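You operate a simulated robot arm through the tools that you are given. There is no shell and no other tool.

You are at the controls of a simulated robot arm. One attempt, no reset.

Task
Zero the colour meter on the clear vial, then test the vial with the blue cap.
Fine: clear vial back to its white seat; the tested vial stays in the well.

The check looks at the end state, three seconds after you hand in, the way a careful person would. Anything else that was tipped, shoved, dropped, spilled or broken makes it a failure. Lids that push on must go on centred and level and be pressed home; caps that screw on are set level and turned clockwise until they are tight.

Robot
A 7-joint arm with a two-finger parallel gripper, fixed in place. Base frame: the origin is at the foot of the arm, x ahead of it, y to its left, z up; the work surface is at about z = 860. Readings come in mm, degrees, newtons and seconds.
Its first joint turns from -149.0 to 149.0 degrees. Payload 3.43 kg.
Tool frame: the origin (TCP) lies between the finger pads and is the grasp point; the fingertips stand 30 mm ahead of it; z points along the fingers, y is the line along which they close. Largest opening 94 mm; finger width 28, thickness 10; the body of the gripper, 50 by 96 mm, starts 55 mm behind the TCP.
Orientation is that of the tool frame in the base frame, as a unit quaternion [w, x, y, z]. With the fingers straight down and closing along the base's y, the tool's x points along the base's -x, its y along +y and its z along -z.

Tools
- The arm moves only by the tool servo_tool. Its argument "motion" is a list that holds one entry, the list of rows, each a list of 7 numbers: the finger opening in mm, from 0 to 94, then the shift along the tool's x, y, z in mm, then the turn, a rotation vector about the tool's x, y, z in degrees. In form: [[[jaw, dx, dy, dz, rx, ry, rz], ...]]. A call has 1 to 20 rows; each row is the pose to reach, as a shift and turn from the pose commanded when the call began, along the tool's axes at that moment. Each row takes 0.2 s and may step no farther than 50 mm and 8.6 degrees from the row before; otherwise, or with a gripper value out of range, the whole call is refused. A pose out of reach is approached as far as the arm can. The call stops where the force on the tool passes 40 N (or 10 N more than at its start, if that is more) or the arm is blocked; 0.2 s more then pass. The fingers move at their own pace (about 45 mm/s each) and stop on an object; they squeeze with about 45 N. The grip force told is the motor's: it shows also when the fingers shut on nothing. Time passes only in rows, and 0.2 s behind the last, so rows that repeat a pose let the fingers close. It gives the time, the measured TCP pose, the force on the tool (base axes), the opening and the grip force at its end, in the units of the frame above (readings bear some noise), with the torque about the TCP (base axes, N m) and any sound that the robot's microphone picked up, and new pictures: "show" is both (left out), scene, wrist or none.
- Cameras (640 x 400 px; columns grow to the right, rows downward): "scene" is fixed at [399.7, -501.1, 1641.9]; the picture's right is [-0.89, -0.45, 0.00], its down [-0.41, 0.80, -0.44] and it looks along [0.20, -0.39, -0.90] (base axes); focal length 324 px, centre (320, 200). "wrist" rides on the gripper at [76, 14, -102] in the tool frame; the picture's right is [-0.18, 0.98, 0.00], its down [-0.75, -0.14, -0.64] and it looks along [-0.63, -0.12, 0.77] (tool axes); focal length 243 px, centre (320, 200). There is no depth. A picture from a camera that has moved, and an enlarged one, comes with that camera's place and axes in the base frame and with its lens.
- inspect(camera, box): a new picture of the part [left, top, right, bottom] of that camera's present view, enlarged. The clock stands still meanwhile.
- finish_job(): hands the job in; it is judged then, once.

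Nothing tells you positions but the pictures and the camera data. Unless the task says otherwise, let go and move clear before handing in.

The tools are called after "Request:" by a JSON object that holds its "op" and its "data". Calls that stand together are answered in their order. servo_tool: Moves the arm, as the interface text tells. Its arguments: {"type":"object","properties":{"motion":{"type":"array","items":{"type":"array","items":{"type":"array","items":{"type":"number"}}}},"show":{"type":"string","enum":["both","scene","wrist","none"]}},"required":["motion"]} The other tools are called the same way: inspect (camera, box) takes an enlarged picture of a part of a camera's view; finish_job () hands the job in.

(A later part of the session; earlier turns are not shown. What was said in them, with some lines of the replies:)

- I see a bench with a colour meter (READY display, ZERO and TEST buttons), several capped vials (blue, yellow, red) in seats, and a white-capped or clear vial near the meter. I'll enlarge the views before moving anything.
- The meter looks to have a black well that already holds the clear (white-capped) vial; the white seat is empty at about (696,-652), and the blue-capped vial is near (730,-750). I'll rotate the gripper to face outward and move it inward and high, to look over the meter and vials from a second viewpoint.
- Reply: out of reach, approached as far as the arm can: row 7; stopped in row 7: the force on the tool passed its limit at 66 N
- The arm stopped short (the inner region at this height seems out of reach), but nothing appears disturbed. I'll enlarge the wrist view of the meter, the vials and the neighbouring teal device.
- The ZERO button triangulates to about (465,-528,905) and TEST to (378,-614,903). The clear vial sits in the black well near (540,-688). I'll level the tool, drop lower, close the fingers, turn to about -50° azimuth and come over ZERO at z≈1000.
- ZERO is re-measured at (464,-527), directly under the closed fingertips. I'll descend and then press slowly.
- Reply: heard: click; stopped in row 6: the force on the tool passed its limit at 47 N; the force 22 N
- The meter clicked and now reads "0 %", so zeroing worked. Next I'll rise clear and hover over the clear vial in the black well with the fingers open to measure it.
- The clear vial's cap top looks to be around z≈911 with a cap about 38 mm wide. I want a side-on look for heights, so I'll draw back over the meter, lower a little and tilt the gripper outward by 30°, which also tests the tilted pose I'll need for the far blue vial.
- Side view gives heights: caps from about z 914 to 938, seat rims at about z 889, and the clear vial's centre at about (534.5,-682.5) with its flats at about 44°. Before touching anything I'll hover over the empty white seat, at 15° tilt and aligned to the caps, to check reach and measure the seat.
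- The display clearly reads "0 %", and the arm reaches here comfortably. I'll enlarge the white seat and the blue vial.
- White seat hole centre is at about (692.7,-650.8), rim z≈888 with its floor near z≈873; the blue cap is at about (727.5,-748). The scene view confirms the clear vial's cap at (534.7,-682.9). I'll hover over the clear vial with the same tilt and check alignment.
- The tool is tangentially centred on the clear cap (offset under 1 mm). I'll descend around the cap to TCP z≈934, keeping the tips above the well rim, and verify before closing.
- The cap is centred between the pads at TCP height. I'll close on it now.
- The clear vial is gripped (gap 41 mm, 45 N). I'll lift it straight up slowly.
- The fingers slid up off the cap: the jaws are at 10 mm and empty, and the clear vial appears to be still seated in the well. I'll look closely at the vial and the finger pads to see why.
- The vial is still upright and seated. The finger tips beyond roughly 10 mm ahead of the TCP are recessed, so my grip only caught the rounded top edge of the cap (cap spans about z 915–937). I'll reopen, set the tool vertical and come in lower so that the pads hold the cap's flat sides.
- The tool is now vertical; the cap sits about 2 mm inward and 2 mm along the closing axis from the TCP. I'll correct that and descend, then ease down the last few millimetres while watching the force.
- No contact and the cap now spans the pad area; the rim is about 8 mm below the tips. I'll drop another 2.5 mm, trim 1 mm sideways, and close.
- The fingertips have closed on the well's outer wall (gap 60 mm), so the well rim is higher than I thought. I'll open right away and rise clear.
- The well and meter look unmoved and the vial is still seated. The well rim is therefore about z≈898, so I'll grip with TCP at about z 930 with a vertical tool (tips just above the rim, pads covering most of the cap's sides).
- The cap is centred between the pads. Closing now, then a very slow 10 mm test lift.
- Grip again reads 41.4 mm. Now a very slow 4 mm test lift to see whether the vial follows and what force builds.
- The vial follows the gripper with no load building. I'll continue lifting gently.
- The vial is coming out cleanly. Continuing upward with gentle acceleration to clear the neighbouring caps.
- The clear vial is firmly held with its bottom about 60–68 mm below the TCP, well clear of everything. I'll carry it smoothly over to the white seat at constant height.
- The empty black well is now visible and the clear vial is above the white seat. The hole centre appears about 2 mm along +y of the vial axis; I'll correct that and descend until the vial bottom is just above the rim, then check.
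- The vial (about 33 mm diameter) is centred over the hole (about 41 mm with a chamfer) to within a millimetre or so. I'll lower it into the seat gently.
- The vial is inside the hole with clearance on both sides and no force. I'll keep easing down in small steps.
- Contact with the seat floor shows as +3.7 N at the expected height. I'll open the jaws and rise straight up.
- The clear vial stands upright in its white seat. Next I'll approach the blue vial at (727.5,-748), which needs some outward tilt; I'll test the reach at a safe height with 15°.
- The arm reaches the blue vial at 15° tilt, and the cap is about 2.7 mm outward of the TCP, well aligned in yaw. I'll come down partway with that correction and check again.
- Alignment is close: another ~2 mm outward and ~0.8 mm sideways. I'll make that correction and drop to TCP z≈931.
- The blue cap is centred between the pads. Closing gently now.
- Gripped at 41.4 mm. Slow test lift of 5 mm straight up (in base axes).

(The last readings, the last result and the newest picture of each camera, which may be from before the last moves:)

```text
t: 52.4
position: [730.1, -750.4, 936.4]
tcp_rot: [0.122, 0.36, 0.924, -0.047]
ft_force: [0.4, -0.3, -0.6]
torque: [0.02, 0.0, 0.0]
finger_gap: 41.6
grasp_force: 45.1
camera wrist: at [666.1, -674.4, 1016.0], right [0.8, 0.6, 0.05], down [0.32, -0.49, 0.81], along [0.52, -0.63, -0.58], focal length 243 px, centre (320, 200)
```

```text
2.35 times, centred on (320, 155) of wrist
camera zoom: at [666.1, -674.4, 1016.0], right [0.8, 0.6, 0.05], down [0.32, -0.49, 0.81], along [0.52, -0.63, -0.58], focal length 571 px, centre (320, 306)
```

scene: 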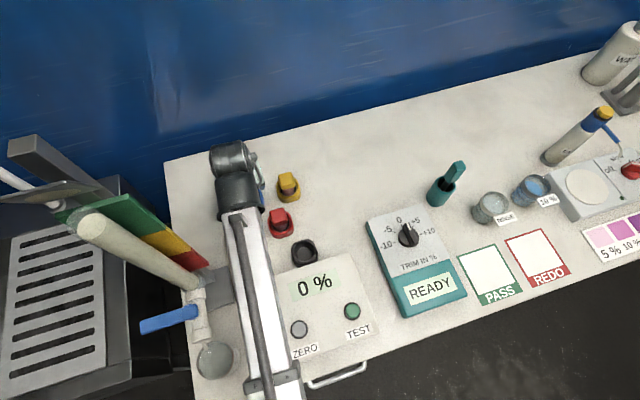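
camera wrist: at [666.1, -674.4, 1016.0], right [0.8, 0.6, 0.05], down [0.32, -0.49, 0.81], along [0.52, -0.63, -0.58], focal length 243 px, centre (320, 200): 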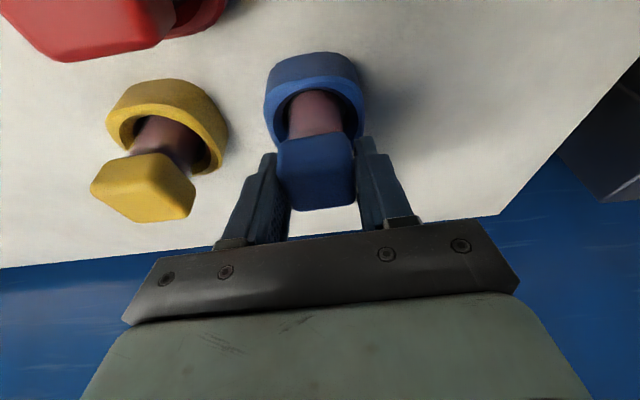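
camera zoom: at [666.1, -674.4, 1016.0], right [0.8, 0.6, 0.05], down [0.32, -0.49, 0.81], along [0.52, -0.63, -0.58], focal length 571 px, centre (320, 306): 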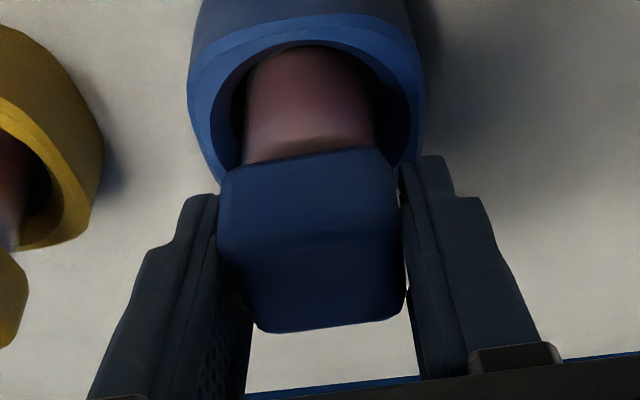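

The vial follows. Continuing slowly.

Request:
{"op": "servo_tool", "data": {"motion": [[[0, -0.4, 0, -1.5, 0, 0, 0], [0, -1, 0, -3.5, 0, 0, 0], [0, -1.6, 0, -6, 0, 0, 0], [0, -2.3, 0, -8.7, 0, 0, 0], [0, -3.1, 0, -11.6, 0, 0, 0], [0, -3.9, 0, -14.5, 0, 0, 0], [0, -4.5, 0, -16.9, 0, 0, 0], [0, -5.2, 0, -19.3, 0, 0, 0], [0, -5.2, 0, -19.3, 0, 0, 0]]], "show": "wrist"}}

Request:
{"op": "inspect", "data": {"camera": "wrist", "box": [220, 70, 420, 240]}}

```text
t: 54.4
position: [728.5, -750.4, 956.3]
tcp_rot: [0.122, 0.36, 0.924, -0.046]
ft_force: [-0.4, 0.5, -1.8]
torque: [0.01, 0.01, 0.02]
finger_gap: 41.3
grasp_force: 45.0
camera wrist: at [666.0, -674.3, 1036.1], right [0.8, 0.6, 0.05], down [0.32, -0.49, 0.81], along [0.52, -0.63, -0.58], focal length 243 px, centre (320, 200)
```

wrist: 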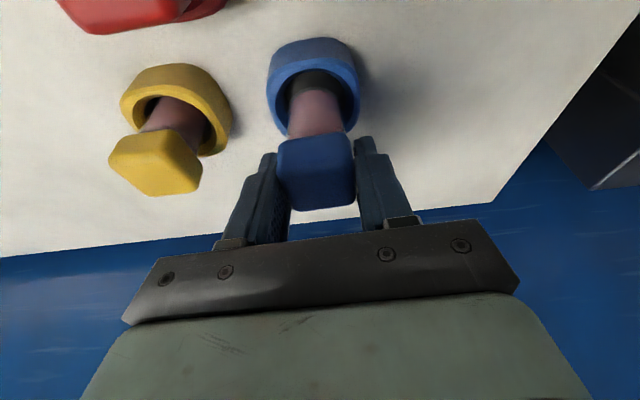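

```text
2.35 times, centred on (320, 155) of wrist
camera zoom: at [666.0, -674.3, 1036.1], right [0.8, 0.6, 0.05], down [0.32, -0.49, 0.81], along [0.52, -0.63, -0.58], focal length 571 px, centre (320, 306)
```

zoom: 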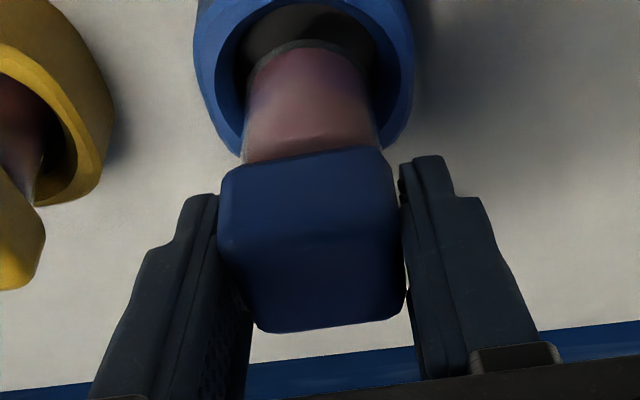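

The vial is nearly out of its seat and stable. Continuing up.

Request:
{"op": "servo_tool", "data": {"motion": [[[0, -0.5, 0, -1.9, 0, 0, 0], [0, -1.3, 0, -4.8, 0, 0, 0], [0, -2.3, 0, -8.7, 0, 0, 0], [0, -3.6, 0, -13.5, 0, 0, 0], [0, -5.2, 0, -19.3, 0, 0, 0], [0, -6.7, 0, -25.1, 0, 0, 0], [0, -8.3, 0, -30.9, 0, 0, 0], [0, -9.8, 0, -36.6, 0, 0, 0], [0, -11.4, 0, -42.4, 0, 0, 0], [0, -13, 0, -48.2, 0, 0, 0], [0, -14.5, 0, -54, 0, 0, 0], [0, -15.8, 0, -58.8, 0, 0, 0], [0, -16.8, 0, -62.7, 0, 0, 0], [0, -17.4, 0, -64.6, 0, 0, 0], [0, -17.4, 0, -64.6, 0, 0, 0]]], "show": "both"}}

Request:
{"op": "inspect", "data": {"camera": "wrist", "box": [220, 50, 420, 240]}}

Request:
{"op": "inspect", "data": {"camera": "scene", "box": [220, 180, 360, 290]}}

```text
t: 57.6
position: [730.5, -752.5, 1024.0]
tcp_rot: [0.122, 0.36, 0.924, -0.046]
ft_force: [0.0, -0.4, -0.5]
torque: [0.0, 0.01, 0.01]
finger_gap: 41.4
grasp_force: 45.3
camera wrist: at [666.6, -674.6, 1103.3], right [0.8, 0.6, 0.05], down [0.32, -0.49, 0.81], along [0.52, -0.63, -0.58], focal length 243 px, centre (320, 200)
```

scene: 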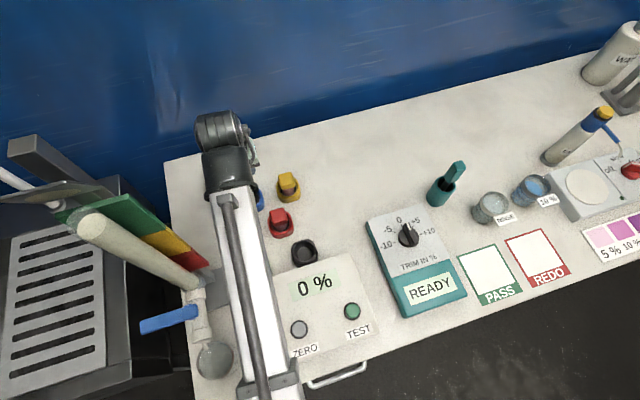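
wrist: 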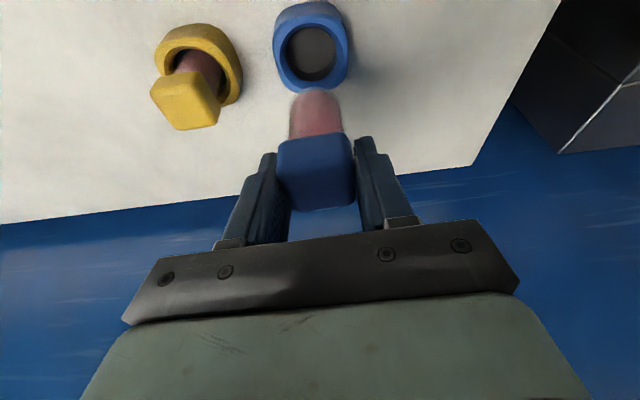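

```text
2.11 times, centred on (320, 145) of wrist
camera zoom: at [666.6, -674.6, 1103.3], right [0.8, 0.6, 0.05], down [0.32, -0.49, 0.81], along [0.52, -0.63, -0.58], focal length 511 px, centre (320, 316)
```

zoom: 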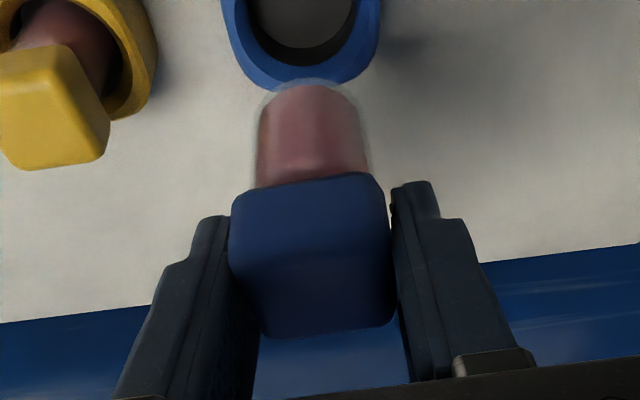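

```text
3.64 times, centred on (290, 235) of scene
camera zoom: at [399.7, -501.1, 1641.9], right [-0.89, -0.45, 0.0], down [-0.41, 0.8, -0.44], along [0.2, -0.39, -0.9], focal length 1179 px, centre (429, 73)
```

zoom: 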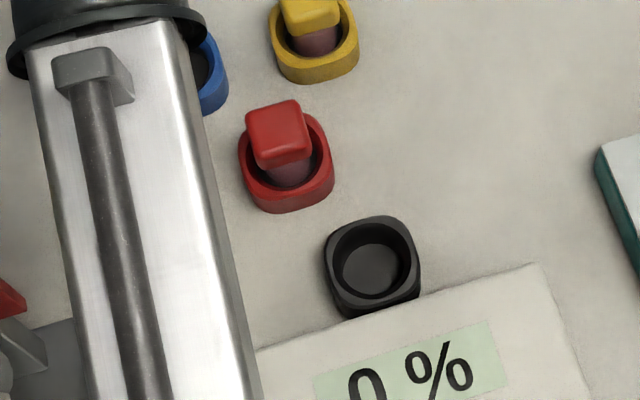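

The blue vial is held upright, clear of its seat. Before carrying it over I'll take an enlarged look at the empty well to fix its centre.

Request:
{"op": "inspect", "data": {"camera": "scene", "box": [280, 225, 330, 275]}}

```text
8.00 times, centred on (305, 250) of scene
camera zoom: at [399.7, -501.1, 1641.9], right [-0.89, -0.45, 0.0], down [-0.41, 0.8, -0.44], along [0.2, -0.39, -0.9], focal length 2594 px, centre (440, -200)
```

zoom: 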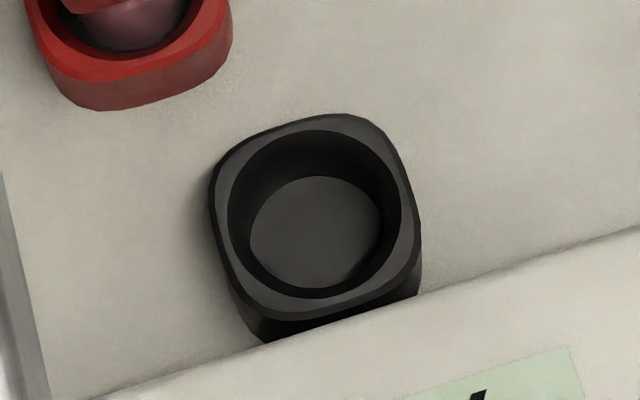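

The well centre works out at about (535.5,-683.5). I'll raise the vial a little more for clearance over the red cap, then carry it smoothly over to the well.

Request:
{"op": "servo_tool", "data": {"motion": [[[0, -0.8, 0, -2.9, 0, 0, 0], [0, -2.3, 0, -8.7, 0, 0, 0], [0, -4.4, 0, -16.4, 0, 0, 0], [0, -6, 0, -22.2, 0, 0, 0], [0, -6.7, 0, -25.1, 0, 0, 0], [0, -6.7, 0, -25.1, 0, 0, 0]]], "show": "none"}}

Request:
{"op": "servo_tool", "data": {"motion": [[[0, 2.7, -1.2, -0.7, 0, 0, 0], [0, 8, -3.6, -2.1, 0, 0, 0], [0, 15.9, -7.2, -4.3, 0, 0, 0], [0, 25.6, -11.6, -6.9, 0, 0, 0], [0, 37.1, -16.8, -10, 0, 0, 0], [0, 49.5, -22.4, -13.4, 0, 0, 0], [0, 62.8, -28.4, -16.9, 0, 0, 0], [0, 76.1, -34.4, -20.5, 0, 0, 0], [0, 89.3, -40.3, -24.1, 0, 0, 0], [0, 102.6, -46.3, -27.7, 0, 0, 0], [0, 115.9, -52.3, -31.2, 0, 0, 0], [0, 129.1, -58.3, -34.8, 0, 0, 0], [0, 141.5, -63.9, -38.2, 0, 0, 0], [0, 153, -69.1, -41.3, 0, 0, 0], [0, 162.7, -73.5, -43.9, 0, 0, 0], [0, 170.7, -77.1, -46, 0, 0, 0], [0, 176, -79.5, -47.5, 0, 0, 0], [0, 179.5, -81.1, -48.4, 0, 0, 0], [0, 181.3, -81.9, -48.9, 0, 0, 0], [0, 181.3, -81.9, -48.9, 0, 0, 0]]], "show": "both"}}

Request:
{"op": "inspect", "data": {"camera": "wrist", "box": [240, 10, 400, 220]}}

```text
t: 59.0
position: [729.7, -750.0, 1050.4]
tcp_rot: [0.122, 0.361, 0.924, -0.046]
ft_force: [0.7, -0.3, -1.2]
torque: [0.0, -0.02, -0.02]
finger_gap: 41.3
grasp_force: 46.0
```

```text
t: 63.2
position: [535.6, -684.4, 1049.4]
tcp_rot: [0.122, 0.36, 0.924, -0.046]
ft_force: [-0.2, -0.4, -1.5]
torque: [0.01, 0.0, -0.03]
finger_gap: 41.5
grasp_force: 45.1
camera wrist: at [472.0, -606.8, 1129.1], right [0.8, 0.6, 0.05], down [0.32, -0.49, 0.81], along [0.52, -0.63, -0.58], focal length 243 px, centre (320, 200)
```

scene: 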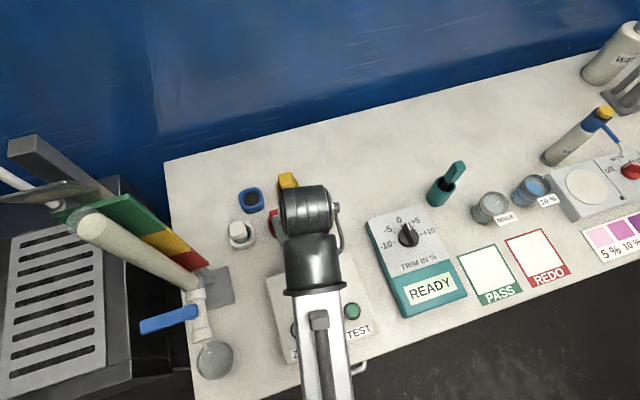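
wrist: 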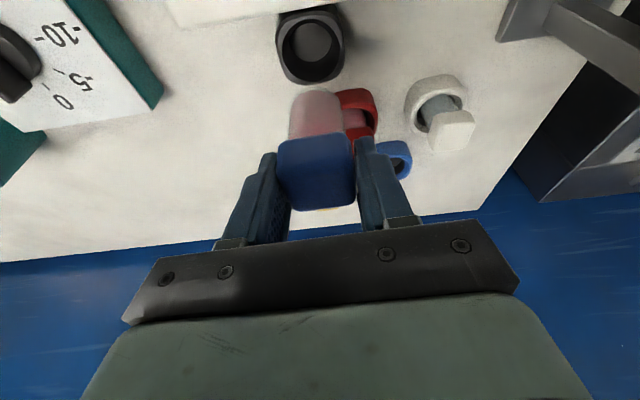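

```text
1.90 times, centred on (320, 115) of wrist
camera zoom: at [472.0, -606.8, 1129.1], right [0.8, 0.6, 0.05], down [0.32, -0.49, 0.81], along [0.52, -0.63, -0.58], focal length 462 px, centre (320, 362)
```

zoom: 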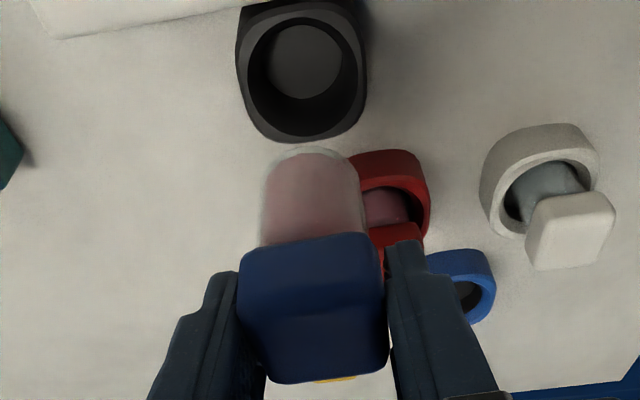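

The vial is laterally centred over the well. I'll descend until its bottom is just above the rim and re-check the radial alignment.

Request:
{"op": "servo_tool", "data": {"motion": [[[0, 0.8, 0, 2.9, 0, 0, 0], [0, 2.4, 0, 8.6, 0, 0, 0], [0, 4.9, 0, 17.3, 0, 0, 0], [0, 7.9, 0, 27.9, 0, 0, 0], [0, 10.8, 0, 38.4, 0, 0, 0], [0, 13.8, 0, 49, 0, 0, 0], [0, 16.8, 0, 59.6, 0, 0, 0], [0, 19, 0, 67.3, 0, 0, 0], [0, 20.3, 0, 72, 0, 0, 0], [0, 21.1, 0, 75, 0, 0, 0], [0, 21.1, 0, 75, 0, 0, 0]]], "show": "both"}}

Request:
{"op": "inspect", "data": {"camera": "wrist", "box": [250, 50, 390, 170]}}

Request:
{"op": "inspect", "data": {"camera": "scene", "box": [250, 190, 370, 300]}}

```text
t: 65.6
position: [536.0, -684.1, 971.8]
tcp_rot: [0.122, 0.36, 0.924, -0.046]
ft_force: [0.2, 0.0, 0.2]
torque: [0.0, 0.01, 0.0]
finger_gap: 41.5
grasp_force: 44.9
camera wrist: at [471.5, -606.9, 1051.2], right [0.8, 0.6, 0.05], down [0.32, -0.49, 0.81], along [0.52, -0.63, -0.58], focal length 243 px, centre (320, 200)
```

scene: 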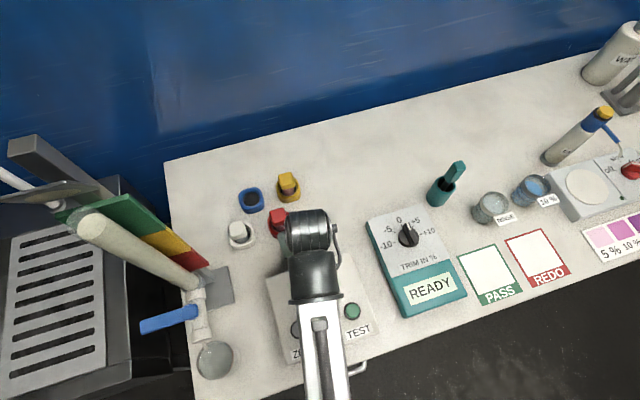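
wrist: 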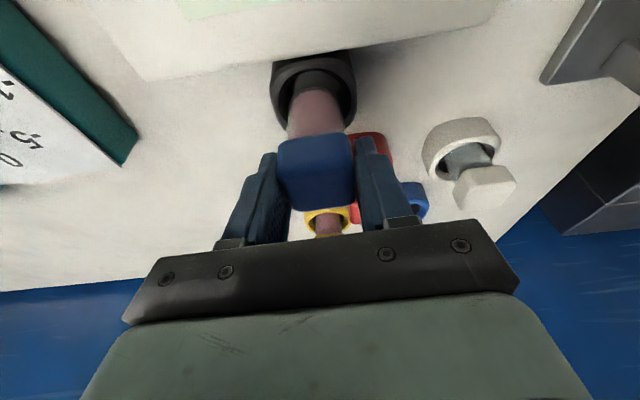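

```text
3.33 times, centred on (320, 110) of wrist
camera zoom: at [471.5, -606.9, 1051.2], right [0.8, 0.6, 0.05], down [0.32, -0.49, 0.81], along [0.52, -0.63, -0.58], focal length 809 px, centre (320, 500)
```

zoom: 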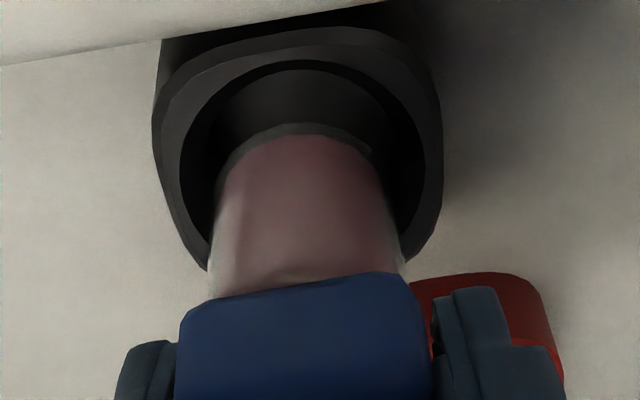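

```text
3.64 times, centred on (310, 245) of scene
camera zoom: at [399.7, -501.1, 1641.9], right [-0.89, -0.45, 0.0], down [-0.41, 0.8, -0.44], along [0.2, -0.39, -0.9], focal length 1179 px, centre (356, 36)
```

zoom: 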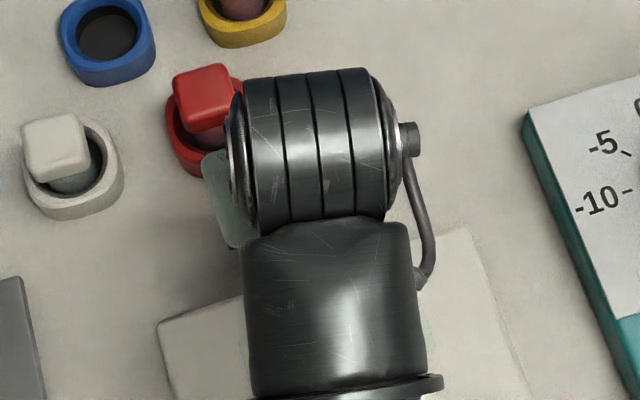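

The vial is centred over the well to within the clearance. I'll lower it gently into the hole.

Request:
{"op": "servo_tool", "data": {"motion": [[[0, 0.5, 0.2, 1.9, 0, 0, 0], [0, 1.3, 0.3, 4.8, 0, 0, 0], [0, 2.1, 0.3, 7.7, 0, 0, 0], [0, 2.9, 0.3, 10.6, 0, 0, 0], [0, 3.6, 0.3, 13.5, 0, 0, 0], [0, 4.4, 0.3, 16.4, 0, 0, 0], [0, 5.2, 0.3, 19.3, 0, 0, 0], [0, 5.2, 0.3, 19.3, 0, 0, 0]]], "show": "wrist"}}

Request:
{"op": "inspect", "data": {"camera": "wrist", "box": [250, 50, 390, 170]}}

```text
t: 67.4
position: [535.4, -685.2, 952.2]
tcp_rot: [0.122, 0.36, 0.924, -0.047]
ft_force: [0.1, 0.2, 0.3]
torque: [0.02, 0.02, -0.02]
finger_gap: 41.7
grasp_force: 45.6
camera wrist: at [471.7, -607.2, 1031.4], right [0.8, 0.6, 0.05], down [0.32, -0.49, 0.81], along [0.52, -0.63, -0.58], focal length 243 px, centre (320, 200)
```

wrist: 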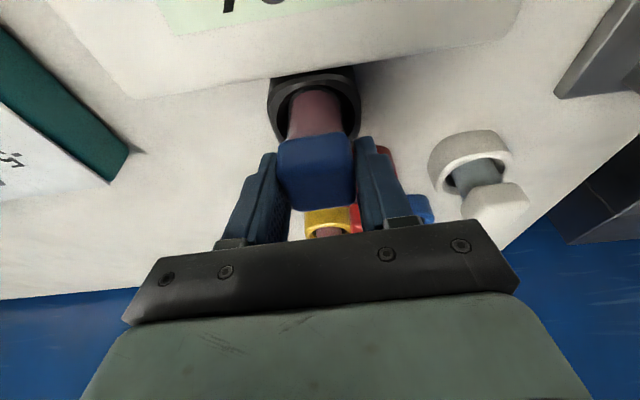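

```text
3.33 times, centred on (320, 110) of wrist
camera zoom: at [471.7, -607.2, 1031.4], right [0.8, 0.6, 0.05], down [0.32, -0.49, 0.81], along [0.52, -0.63, -0.58], focal length 809 px, centre (320, 500)
```

zoom: 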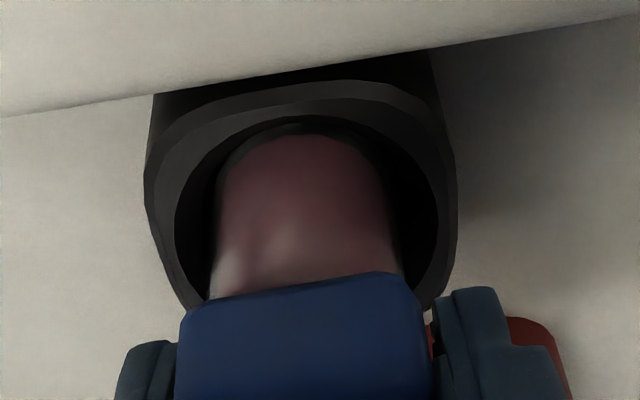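

The vial is inside the well with even side gaps and no force. I'll nudge 1 mm outward to centre it and continue down slowly.

Request:
{"op": "servo_tool", "data": {"motion": [[[0, -0.2, 0, 2.1, 0, 0, 0], [0, 0.1, 0, 4.1, 0, 0, 0], [0, 0.8, 0, 7, 0, 0, 0], [0, 1.4, 0, 9.4, 0, 0, 0], [0, 2.1, 0, 11.8, 0, 0, 0], [0, 2.1, 0, 11.8, 0, 0, 0]]], "show": "wrist"}}

Request:
{"op": "inspect", "data": {"camera": "wrist", "box": [250, 50, 390, 170]}}

```text
t: 68.8
position: [535.3, -683.5, 940.3]
tcp_rot: [0.122, 0.36, 0.924, -0.046]
ft_force: [0.4, 0.5, 0.1]
torque: [0.03, 0.0, -0.01]
finger_gap: 41.4
grasp_force: 45.3
camera wrist: at [472.4, -607.1, 1019.3], right [0.8, 0.6, 0.05], down [0.32, -0.49, 0.81], along [0.52, -0.63, -0.58], focal length 243 px, centre (320, 200)
```

wrist: 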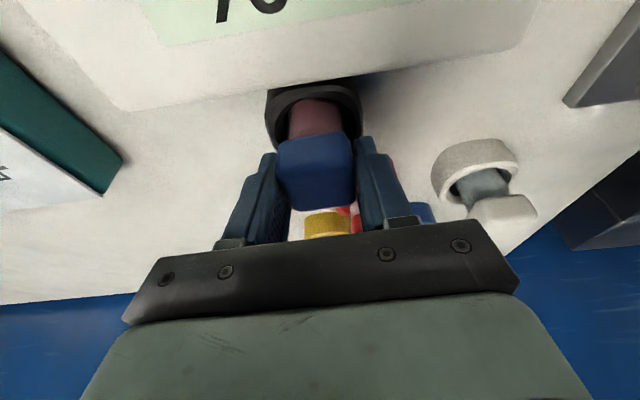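

```text
3.33 times, centred on (320, 110) of wrist
camera zoom: at [472.4, -607.1, 1019.3], right [0.8, 0.6, 0.05], down [0.32, -0.49, 0.81], along [0.52, -0.63, -0.58], focal length 809 px, centre (320, 500)
```

zoom: 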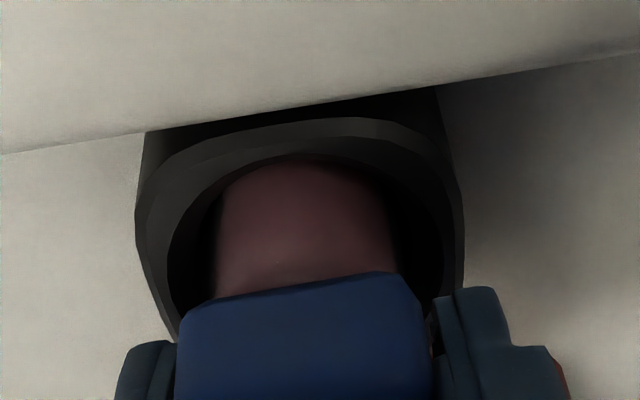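

Request:
{"op": "servo_tool", "data": {"motion": [[[0, 0.26, 0, 0.96, 0, 0, 0], [0, 0.52, 0, 1.93, 0, 0, 0], [0, 0.78, 0, 2.9, 0, 0, 0], [0, 1.04, 0, 3.86, 0, 0, 0], [0, 1.3, 0, 4.82, 0, 0, 0], [0, 1.3, 0, 4.82, 0, 0, 0]]], "show": "none"}}

Request:
{"op": "servo_tool", "data": {"motion": [[[0, 0.2, 0, 0.75, 0, 0, 0], [0, 0.4, 0, 1.5, 0, 0, 0], [0, 0.4, 0, 1.5, 0, 0, 0]]], "show": "wrist"}}

```text
t: 70.2
position: [535.5, -683.9, 936.5]
tcp_rot: [0.122, 0.361, 0.924, -0.047]
ft_force: [1.3, -0.4, -0.8]
torque: [0.02, -0.04, 0.01]
finger_gap: 41.4
grasp_force: 44.6
```

```text
t: 71.0
position: [537.2, -684.5, 933.6]
tcp_rot: [0.122, 0.36, 0.924, -0.046]
ft_force: [-0.2, -0.2, -1.7]
torque: [-0.05, -0.01, 0.0]
finger_gap: 41.3
grasp_force: 45.0
camera wrist: at [472.7, -607.0, 1012.6], right [0.8, 0.6, 0.05], down [0.32, -0.49, 0.81], along [0.52, -0.63, -0.58], focal length 243 px, centre (320, 200)
```

wrist: 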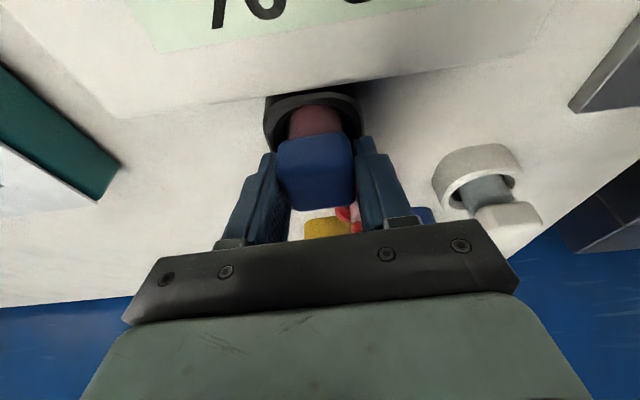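

Request:
{"op": "servo_tool", "data": {"motion": [[[0, 0.15, 0, 0.5, 0, 0, 0], [0, 0.26, 0, 0.96, 0, 0, 0], [0, 0.26, 0, 0.96, 0, 0, 0]]], "show": "none"}}

Request:
{"op": "servo_tool", "data": {"motion": [[[0, 0.15, 0, 0.5, 0, 0, 0], [0, 0.26, 0, 0.96, 0, 0, 0], [0, 0.26, 0, 0.96, 0, 0, 0]]], "show": "wrist"}}

Request:
{"op": "inspect", "data": {"camera": "wrist", "box": [220, 60, 420, 240]}}

```text
t: 71.8
position: [537.2, -684.4, 932.8]
tcp_rot: [0.121, 0.361, 0.924, -0.046]
ft_force: [-0.4, 0.3, 0.0]
torque: [0.01, 0.01, -0.04]
finger_gap: 41.5
grasp_force: 44.9
```

```text
t: 72.6
position: [535.9, -684.1, 932.3]
tcp_rot: [0.122, 0.36, 0.924, -0.047]
ft_force: [-0.2, -0.6, 0.3]
torque: [0.0, 0.01, 0.01]
finger_gap: 41.3
grasp_force: 45.2
camera wrist: at [472.9, -607.3, 1010.9], right [0.8, 0.6, 0.05], down [0.32, -0.49, 0.81], along [0.52, -0.63, -0.58], focal length 243 px, centre (320, 200)
```

wrist: 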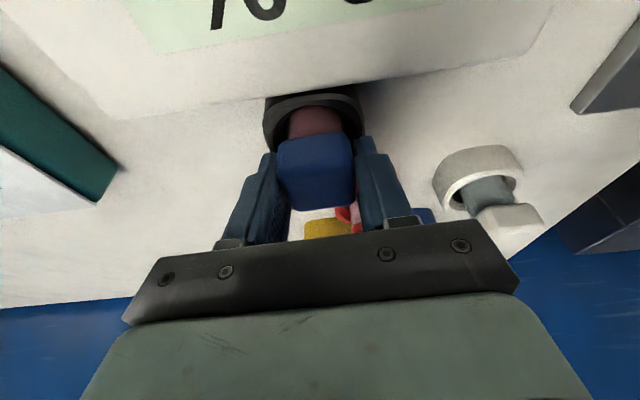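

```text
2.22 times, centred on (320, 150) of wrist
camera zoom: at [472.9, -607.3, 1010.9], right [0.8, 0.6, 0.05], down [0.32, -0.49, 0.81], along [0.52, -0.63, -0.58], focal length 539 px, centre (320, 311)
```

zoom: 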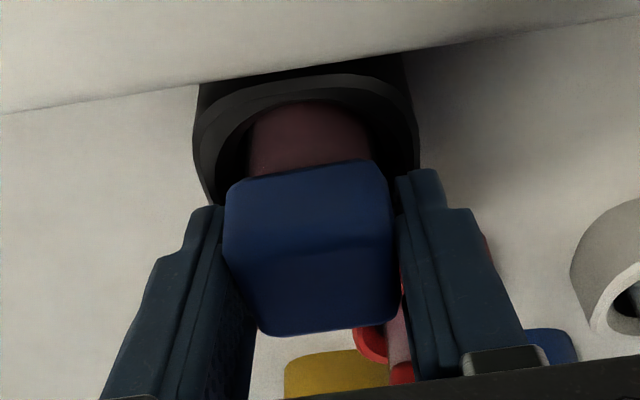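

The height now matches the grip height in its own seat, so floor contact is imminent. A few more half-millimetre steps.

Request:
{"op": "servo_tool", "data": {"motion": [[[0, 0.13, 0, 0.48, 0, 0, 0], [0, 0.2, 0, 0.75, 0, 0, 0], [0, 0.2, 0, 0.75, 0, 0, 0]]], "show": "none"}}

```text
t: 73.4
position: [536.0, -685.0, 931.5]
tcp_rot: [0.122, 0.359, 0.924, -0.046]
ft_force: [1.3, 1.3, 4.9]
torque: [0.0, -0.05, -0.01]
finger_gap: 41.4
grasp_force: 44.4
```

Floor contact registered (+4.9 N). Releasing and rising straight up.

Request:
{"op": "servo_tool", "data": {"motion": [[[46, -0.1, 0, -0.4, 0, 0, 0], [52, -0.1, 0, -0.4, 0, 0, 0], [58, -0.1, 0, -0.4, 0, 0, 0], [64, -0.1, 0, -0.4, 0, 0, 0], [64, -0.8, 0, -2.9, 0, 0, 0], [64, -2.6, 0, -9.6, 0, 0, 0], [64, -6.5, 0, -24, 0, 0, 0], [64, -11.7, 0, -43.4, 0, 0, 0], [64, -18, 0, -67, 0, 0, 0], [64, -24.6, 0, -91.6, 0, 0, 0], [64, -24.6, 0, -91.6, 0, 0, 0]]], "show": "both"}}

Request:
{"op": "inspect", "data": {"camera": "wrist", "box": [240, 0, 480, 180]}}

```text
t: 75.8
position: [535.2, -683.0, 1027.2]
tcp_rot: [0.122, 0.361, 0.923, -0.046]
ft_force: [0.1, -0.2, -0.1]
torque: [0.0, -0.03, 0.0]
finger_gap: 64.0
grasp_force: 0.1
camera wrist: at [471.9, -606.5, 1105.1], right [0.8, 0.6, 0.05], down [0.32, -0.49, 0.81], along [0.52, -0.63, -0.58], focal length 243 px, centre (320, 200)
```

scene: 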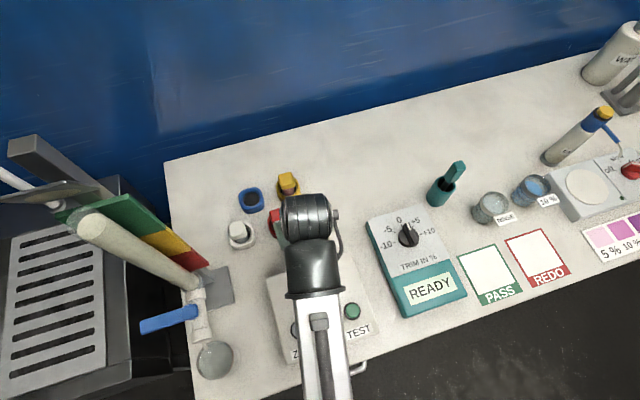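
wrist: 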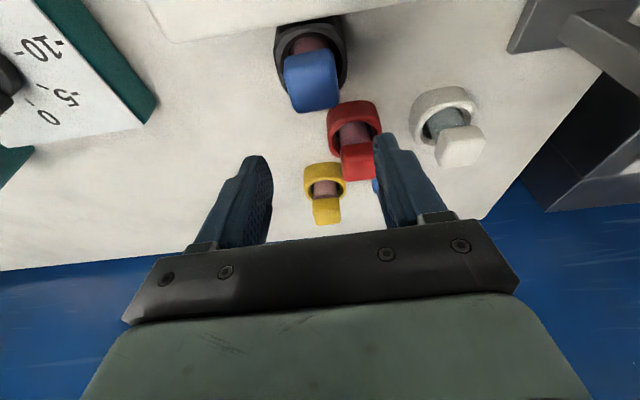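

```text
2.22 times, centred on (360, 90) of wrist
camera zoom: at [471.9, -606.5, 1105.1], right [0.8, 0.6, 0.05], down [0.32, -0.49, 0.81], along [0.52, -0.63, -0.58], focal length 539 px, centre (231, 444)
```

zoom: 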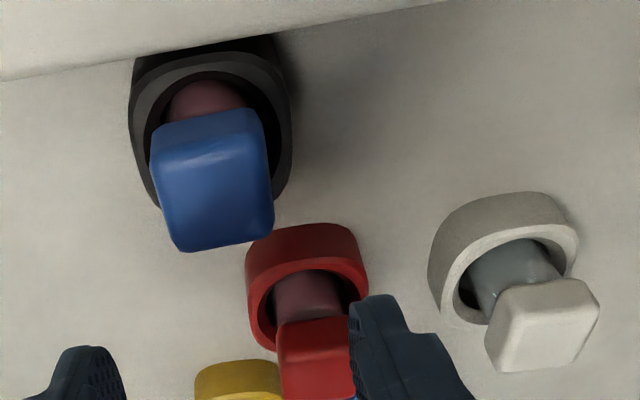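

The blue vial now stands in the well and the clear vial in its white seat, both upright. Next I'll close the fingers, go vertical and move over the TEST button at about (378.6,-614.5).

Request:
{"op": "servo_tool", "data": {"motion": [[[64, 8, -2.8, -0.8, 0, 1, 0], [40, 24, -8.2, -2.5, 0, 3, 0], [0, 47, -16, -4.9, 0, 5, 0], [0, 72, -24.7, -7.5, 0, 7, 0], [0, 97, -33.3, -10, 0, 9, 0], [0, 122, -41.9, -12.7, 0, 11, 0], [0, 145, -49.8, -15, 0, 13, 0], [0, 161.9, -55.6, -16.8, 0, 15, 0], [0, 161.9, -55.6, -16.8, 0, 15, 0], [0, 161.9, -55.6, -16.8, 0, 15, 0]]], "show": "both"}}

Request:
{"op": "inspect", "data": {"camera": "wrist", "box": [220, 40, 460, 220]}}

```text
t: 78.0
position: [380.1, -616.5, 1000.0]
tcp_rot: [0.0, 0.363, 0.932, 0.001]
ft_force: [0.0, 0.6, 0.1]
torque: [-0.02, -0.04, 0.01]
finger_gap: 0.2
grasp_force: 33.3
camera wrist: at [333.3, -556.0, 1102.2], right [0.8, 0.6, 0.0], down [0.46, -0.61, 0.64], along [0.38, -0.51, -0.77], focal length 243 px, centre (320, 200)
```

scene: 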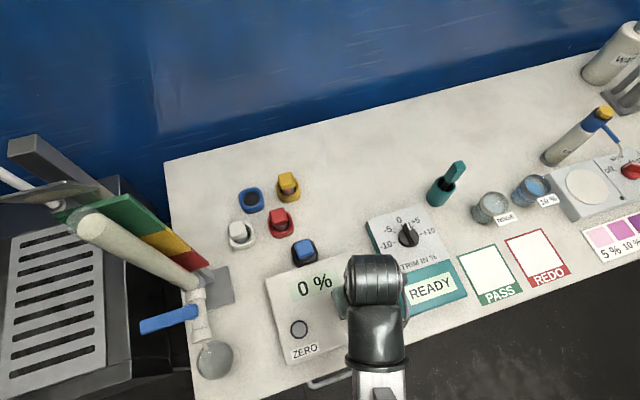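
wrist: 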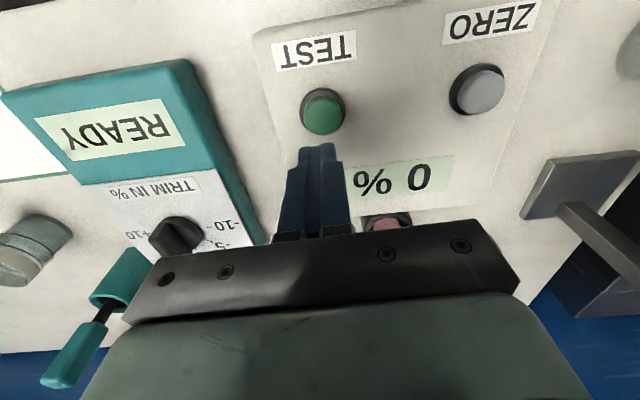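

```text
2.22 times, centred on (340, 130) of wrist
camera zoom: at [333.3, -556.0, 1102.2], right [0.8, 0.6, 0.0], down [0.46, -0.61, 0.64], along [0.38, -0.51, -0.77], focal length 539 px, centre (276, 356)
```

zoom: 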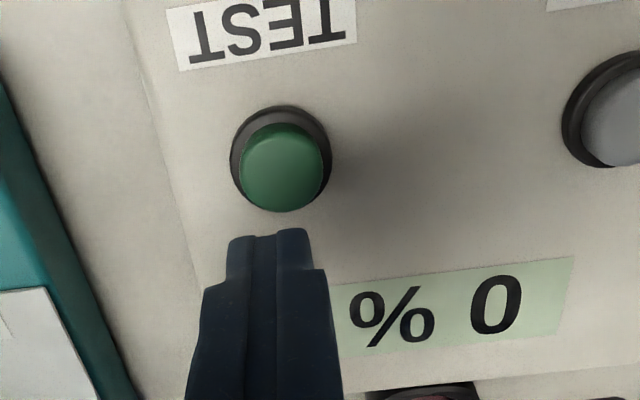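

The TEST button is about 2 mm inward and 3 mm along +y from the fingertip axis. I'll correct that and press as I did for ZERO.

Request:
{"op": "servo_tool", "data": {"motion": [[[0, 1.5, 2.7, 25, 0, 0, 0], [0, 1.5, 2.7, 50, 0, 0, 0], [0, 1.5, 2.7, 57, 0, 0, 0], [0, 1.5, 2.7, 60, 0, 0, 0], [0, 1.5, 2.7, 62, 0, 0, 0], [0, 1.5, 2.7, 63.5, 0, 0, 0], [0, 1.5, 2.7, 65, 0, 0, 0]]], "show": "both"}}

```text
t: 79.7
position: [381.4, -612.9, 938.3]
tcp_rot: [0.001, 0.363, 0.932, 0.0]
ft_force: [-2.5, 4.4, 19.5]
torque: [0.16, 0.08, 0.0]
finger_gap: 0.0
grasp_force: 32.8
heard: click
stopped in row 7: the force on the tool passed its limit at 42 N (the readings are from after the stop); the commanded pose is now the measured one
camera wrist: at [334.5, -552.3, 1040.1], right [0.8, 0.6, 0.0], down [0.46, -0.61, 0.64], along [0.39, -0.51, -0.77], focal length 243 px, centre (320, 200)
```

scene: 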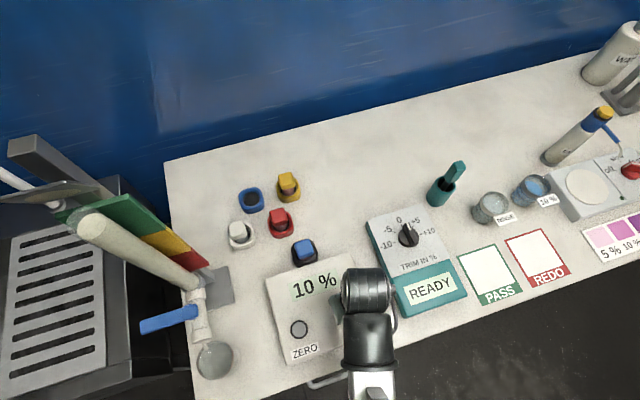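
wrist: 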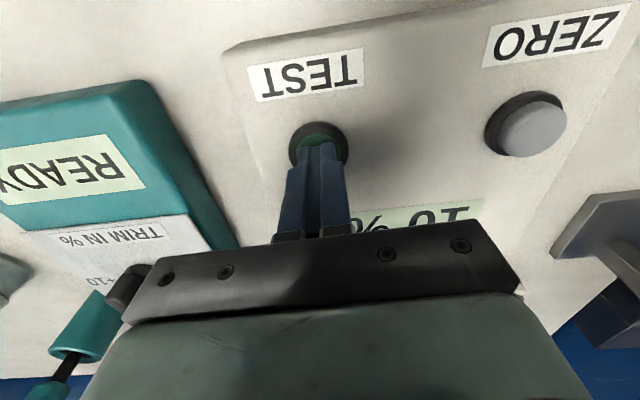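

The meter clicked and shows "10 %". I'll lift clear of the button, move back out over open bench space, and inspect the final state.

Request:
{"op": "servo_tool", "data": {"motion": [[[0, 0, 0, -10, 0, 0, 0], [0, 0, 0, -30, 0, 0, 0], [0, 0, 0, -55, 0, 0, 0], [0, 0, 0, -80, 0, 0, 0], [0, 0, 0, -105, 0, 0, 0], [0, 0, 0, -120, 0, 0, 0], [0, 0, 0, -120, 0, 0, 0]]], "show": "both"}}

Request:
{"op": "inspect", "data": {"camera": "scene", "box": [220, 160, 380, 320]}}

Request:
{"op": "inspect", "data": {"camera": "scene", "box": [260, 220, 400, 380]}}

```text
t: 81.2
position: [382.9, -613.3, 1055.9]
tcp_rot: [0.001, 0.363, 0.932, -0.001]
ft_force: [0.0, 0.2, 0.1]
torque: [-0.02, 0.03, 0.0]
finger_gap: 0.1
grasp_force: 32.9
camera wrist: at [335.7, -551.8, 1157.5], right [0.8, 0.6, 0.0], down [0.46, -0.61, 0.64], along [0.39, -0.51, -0.77], focal length 243 px, centre (320, 200)
```

scene: 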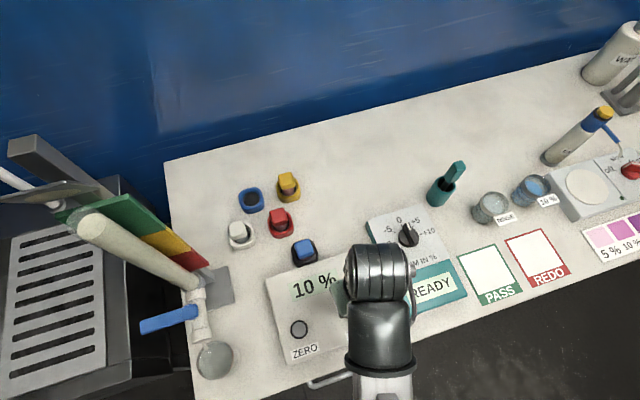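
wrist: 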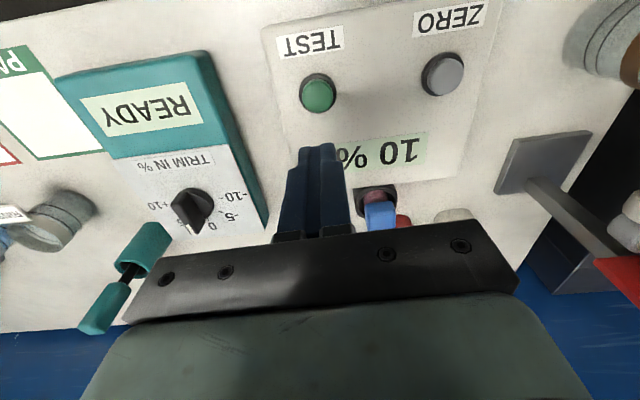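

```text
2.50 times, centred on (300, 240) of scene
camera zoom: at [399.7, -501.1, 1641.9], right [-0.89, -0.45, 0.0], down [-0.41, 0.8, -0.44], along [0.2, -0.39, -0.9], focal length 811 px, centre (370, 100)
```

zoom: 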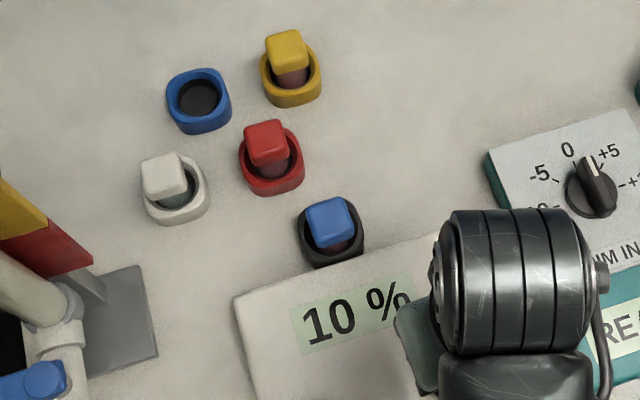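

```text
2.50 times, centred on (330, 300) of scene
camera zoom: at [399.7, -501.1, 1641.9], right [-0.89, -0.45, 0.0], down [-0.41, 0.8, -0.44], along [0.2, -0.39, -0.9], focal length 811 px, centre (295, -50)
```

zoom: 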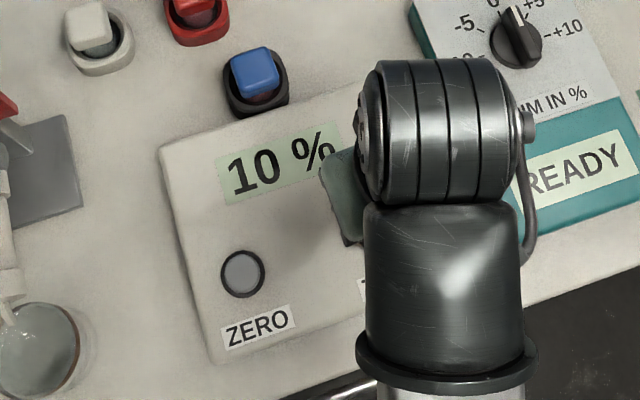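

Display reads "10 %", the gripper is empty and clear. One last close look at the two moved vials and their neighbours before handing in.

Request:
{"op": "inspect", "data": {"camera": "scene", "box": [220, 200, 330, 275]}}

Request:
{"op": "inspect", "data": {"camera": "scene", "box": [0, 100, 320, 400]}}

```text
5.33 times, centred on (275, 238) of scene
camera zoom: at [399.7, -501.1, 1641.9], right [-0.89, -0.45, 0.0], down [-0.41, 0.8, -0.44], along [0.2, -0.39, -0.9], focal length 1729 px, centre (560, 0)
```

zoom: 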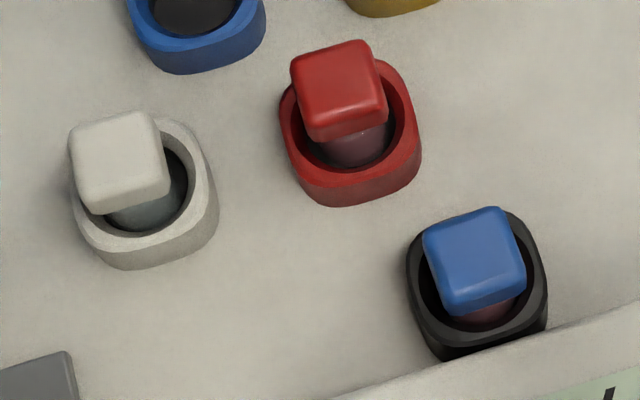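

```text
1.33 times, centred on (160, 250) of scene
camera zoom: at [399.7, -501.1, 1641.9], right [-0.89, -0.45, 0.0], down [-0.41, 0.8, -0.44], along [0.2, -0.39, -0.9], focal length 432 px, centre (533, 133)
```

zoom: 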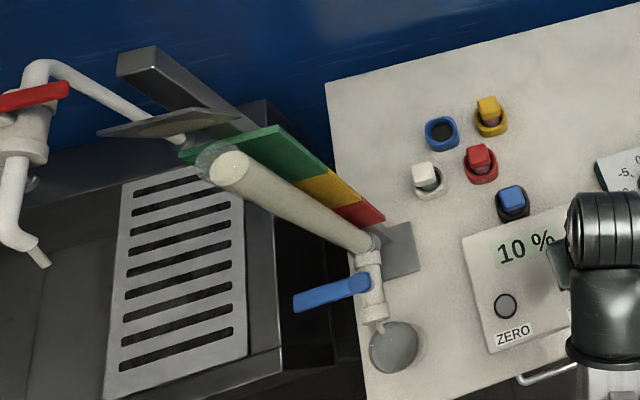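

Everything looks right. The clear vial is upright in its white seat, the blue-capped vial is upright in the well, and the meter reads "10 %". The other vials are untouched and the gripper is empty and clear, so I'm handing in.

Request:
{"op": "finish_job", "data": {}}

```text
The job is handed in.
```

The job is done and handed in. I zeroed the meter on the clear vial (it clicked and read "0 %"). I then tested the blue-capped vial, which read "10 %".

In the last camera views, the clear vial stood upright in its white seat and the blue-capped vial stood upright in the well. The red and yellow vials looked untouched, and the gripper was empty and clear.

Two things went wrong along the way, both while picking up the clear vial:
- **Slipped grip:** my first grip slid off the cap as I lifted. The vial stayed seated in the well.
- **Squeezed the well:** on the second try the fingertips closed briefly on the outside of the well. I opened straight away; the views afterwards showed the well, meter and vial where they had been.
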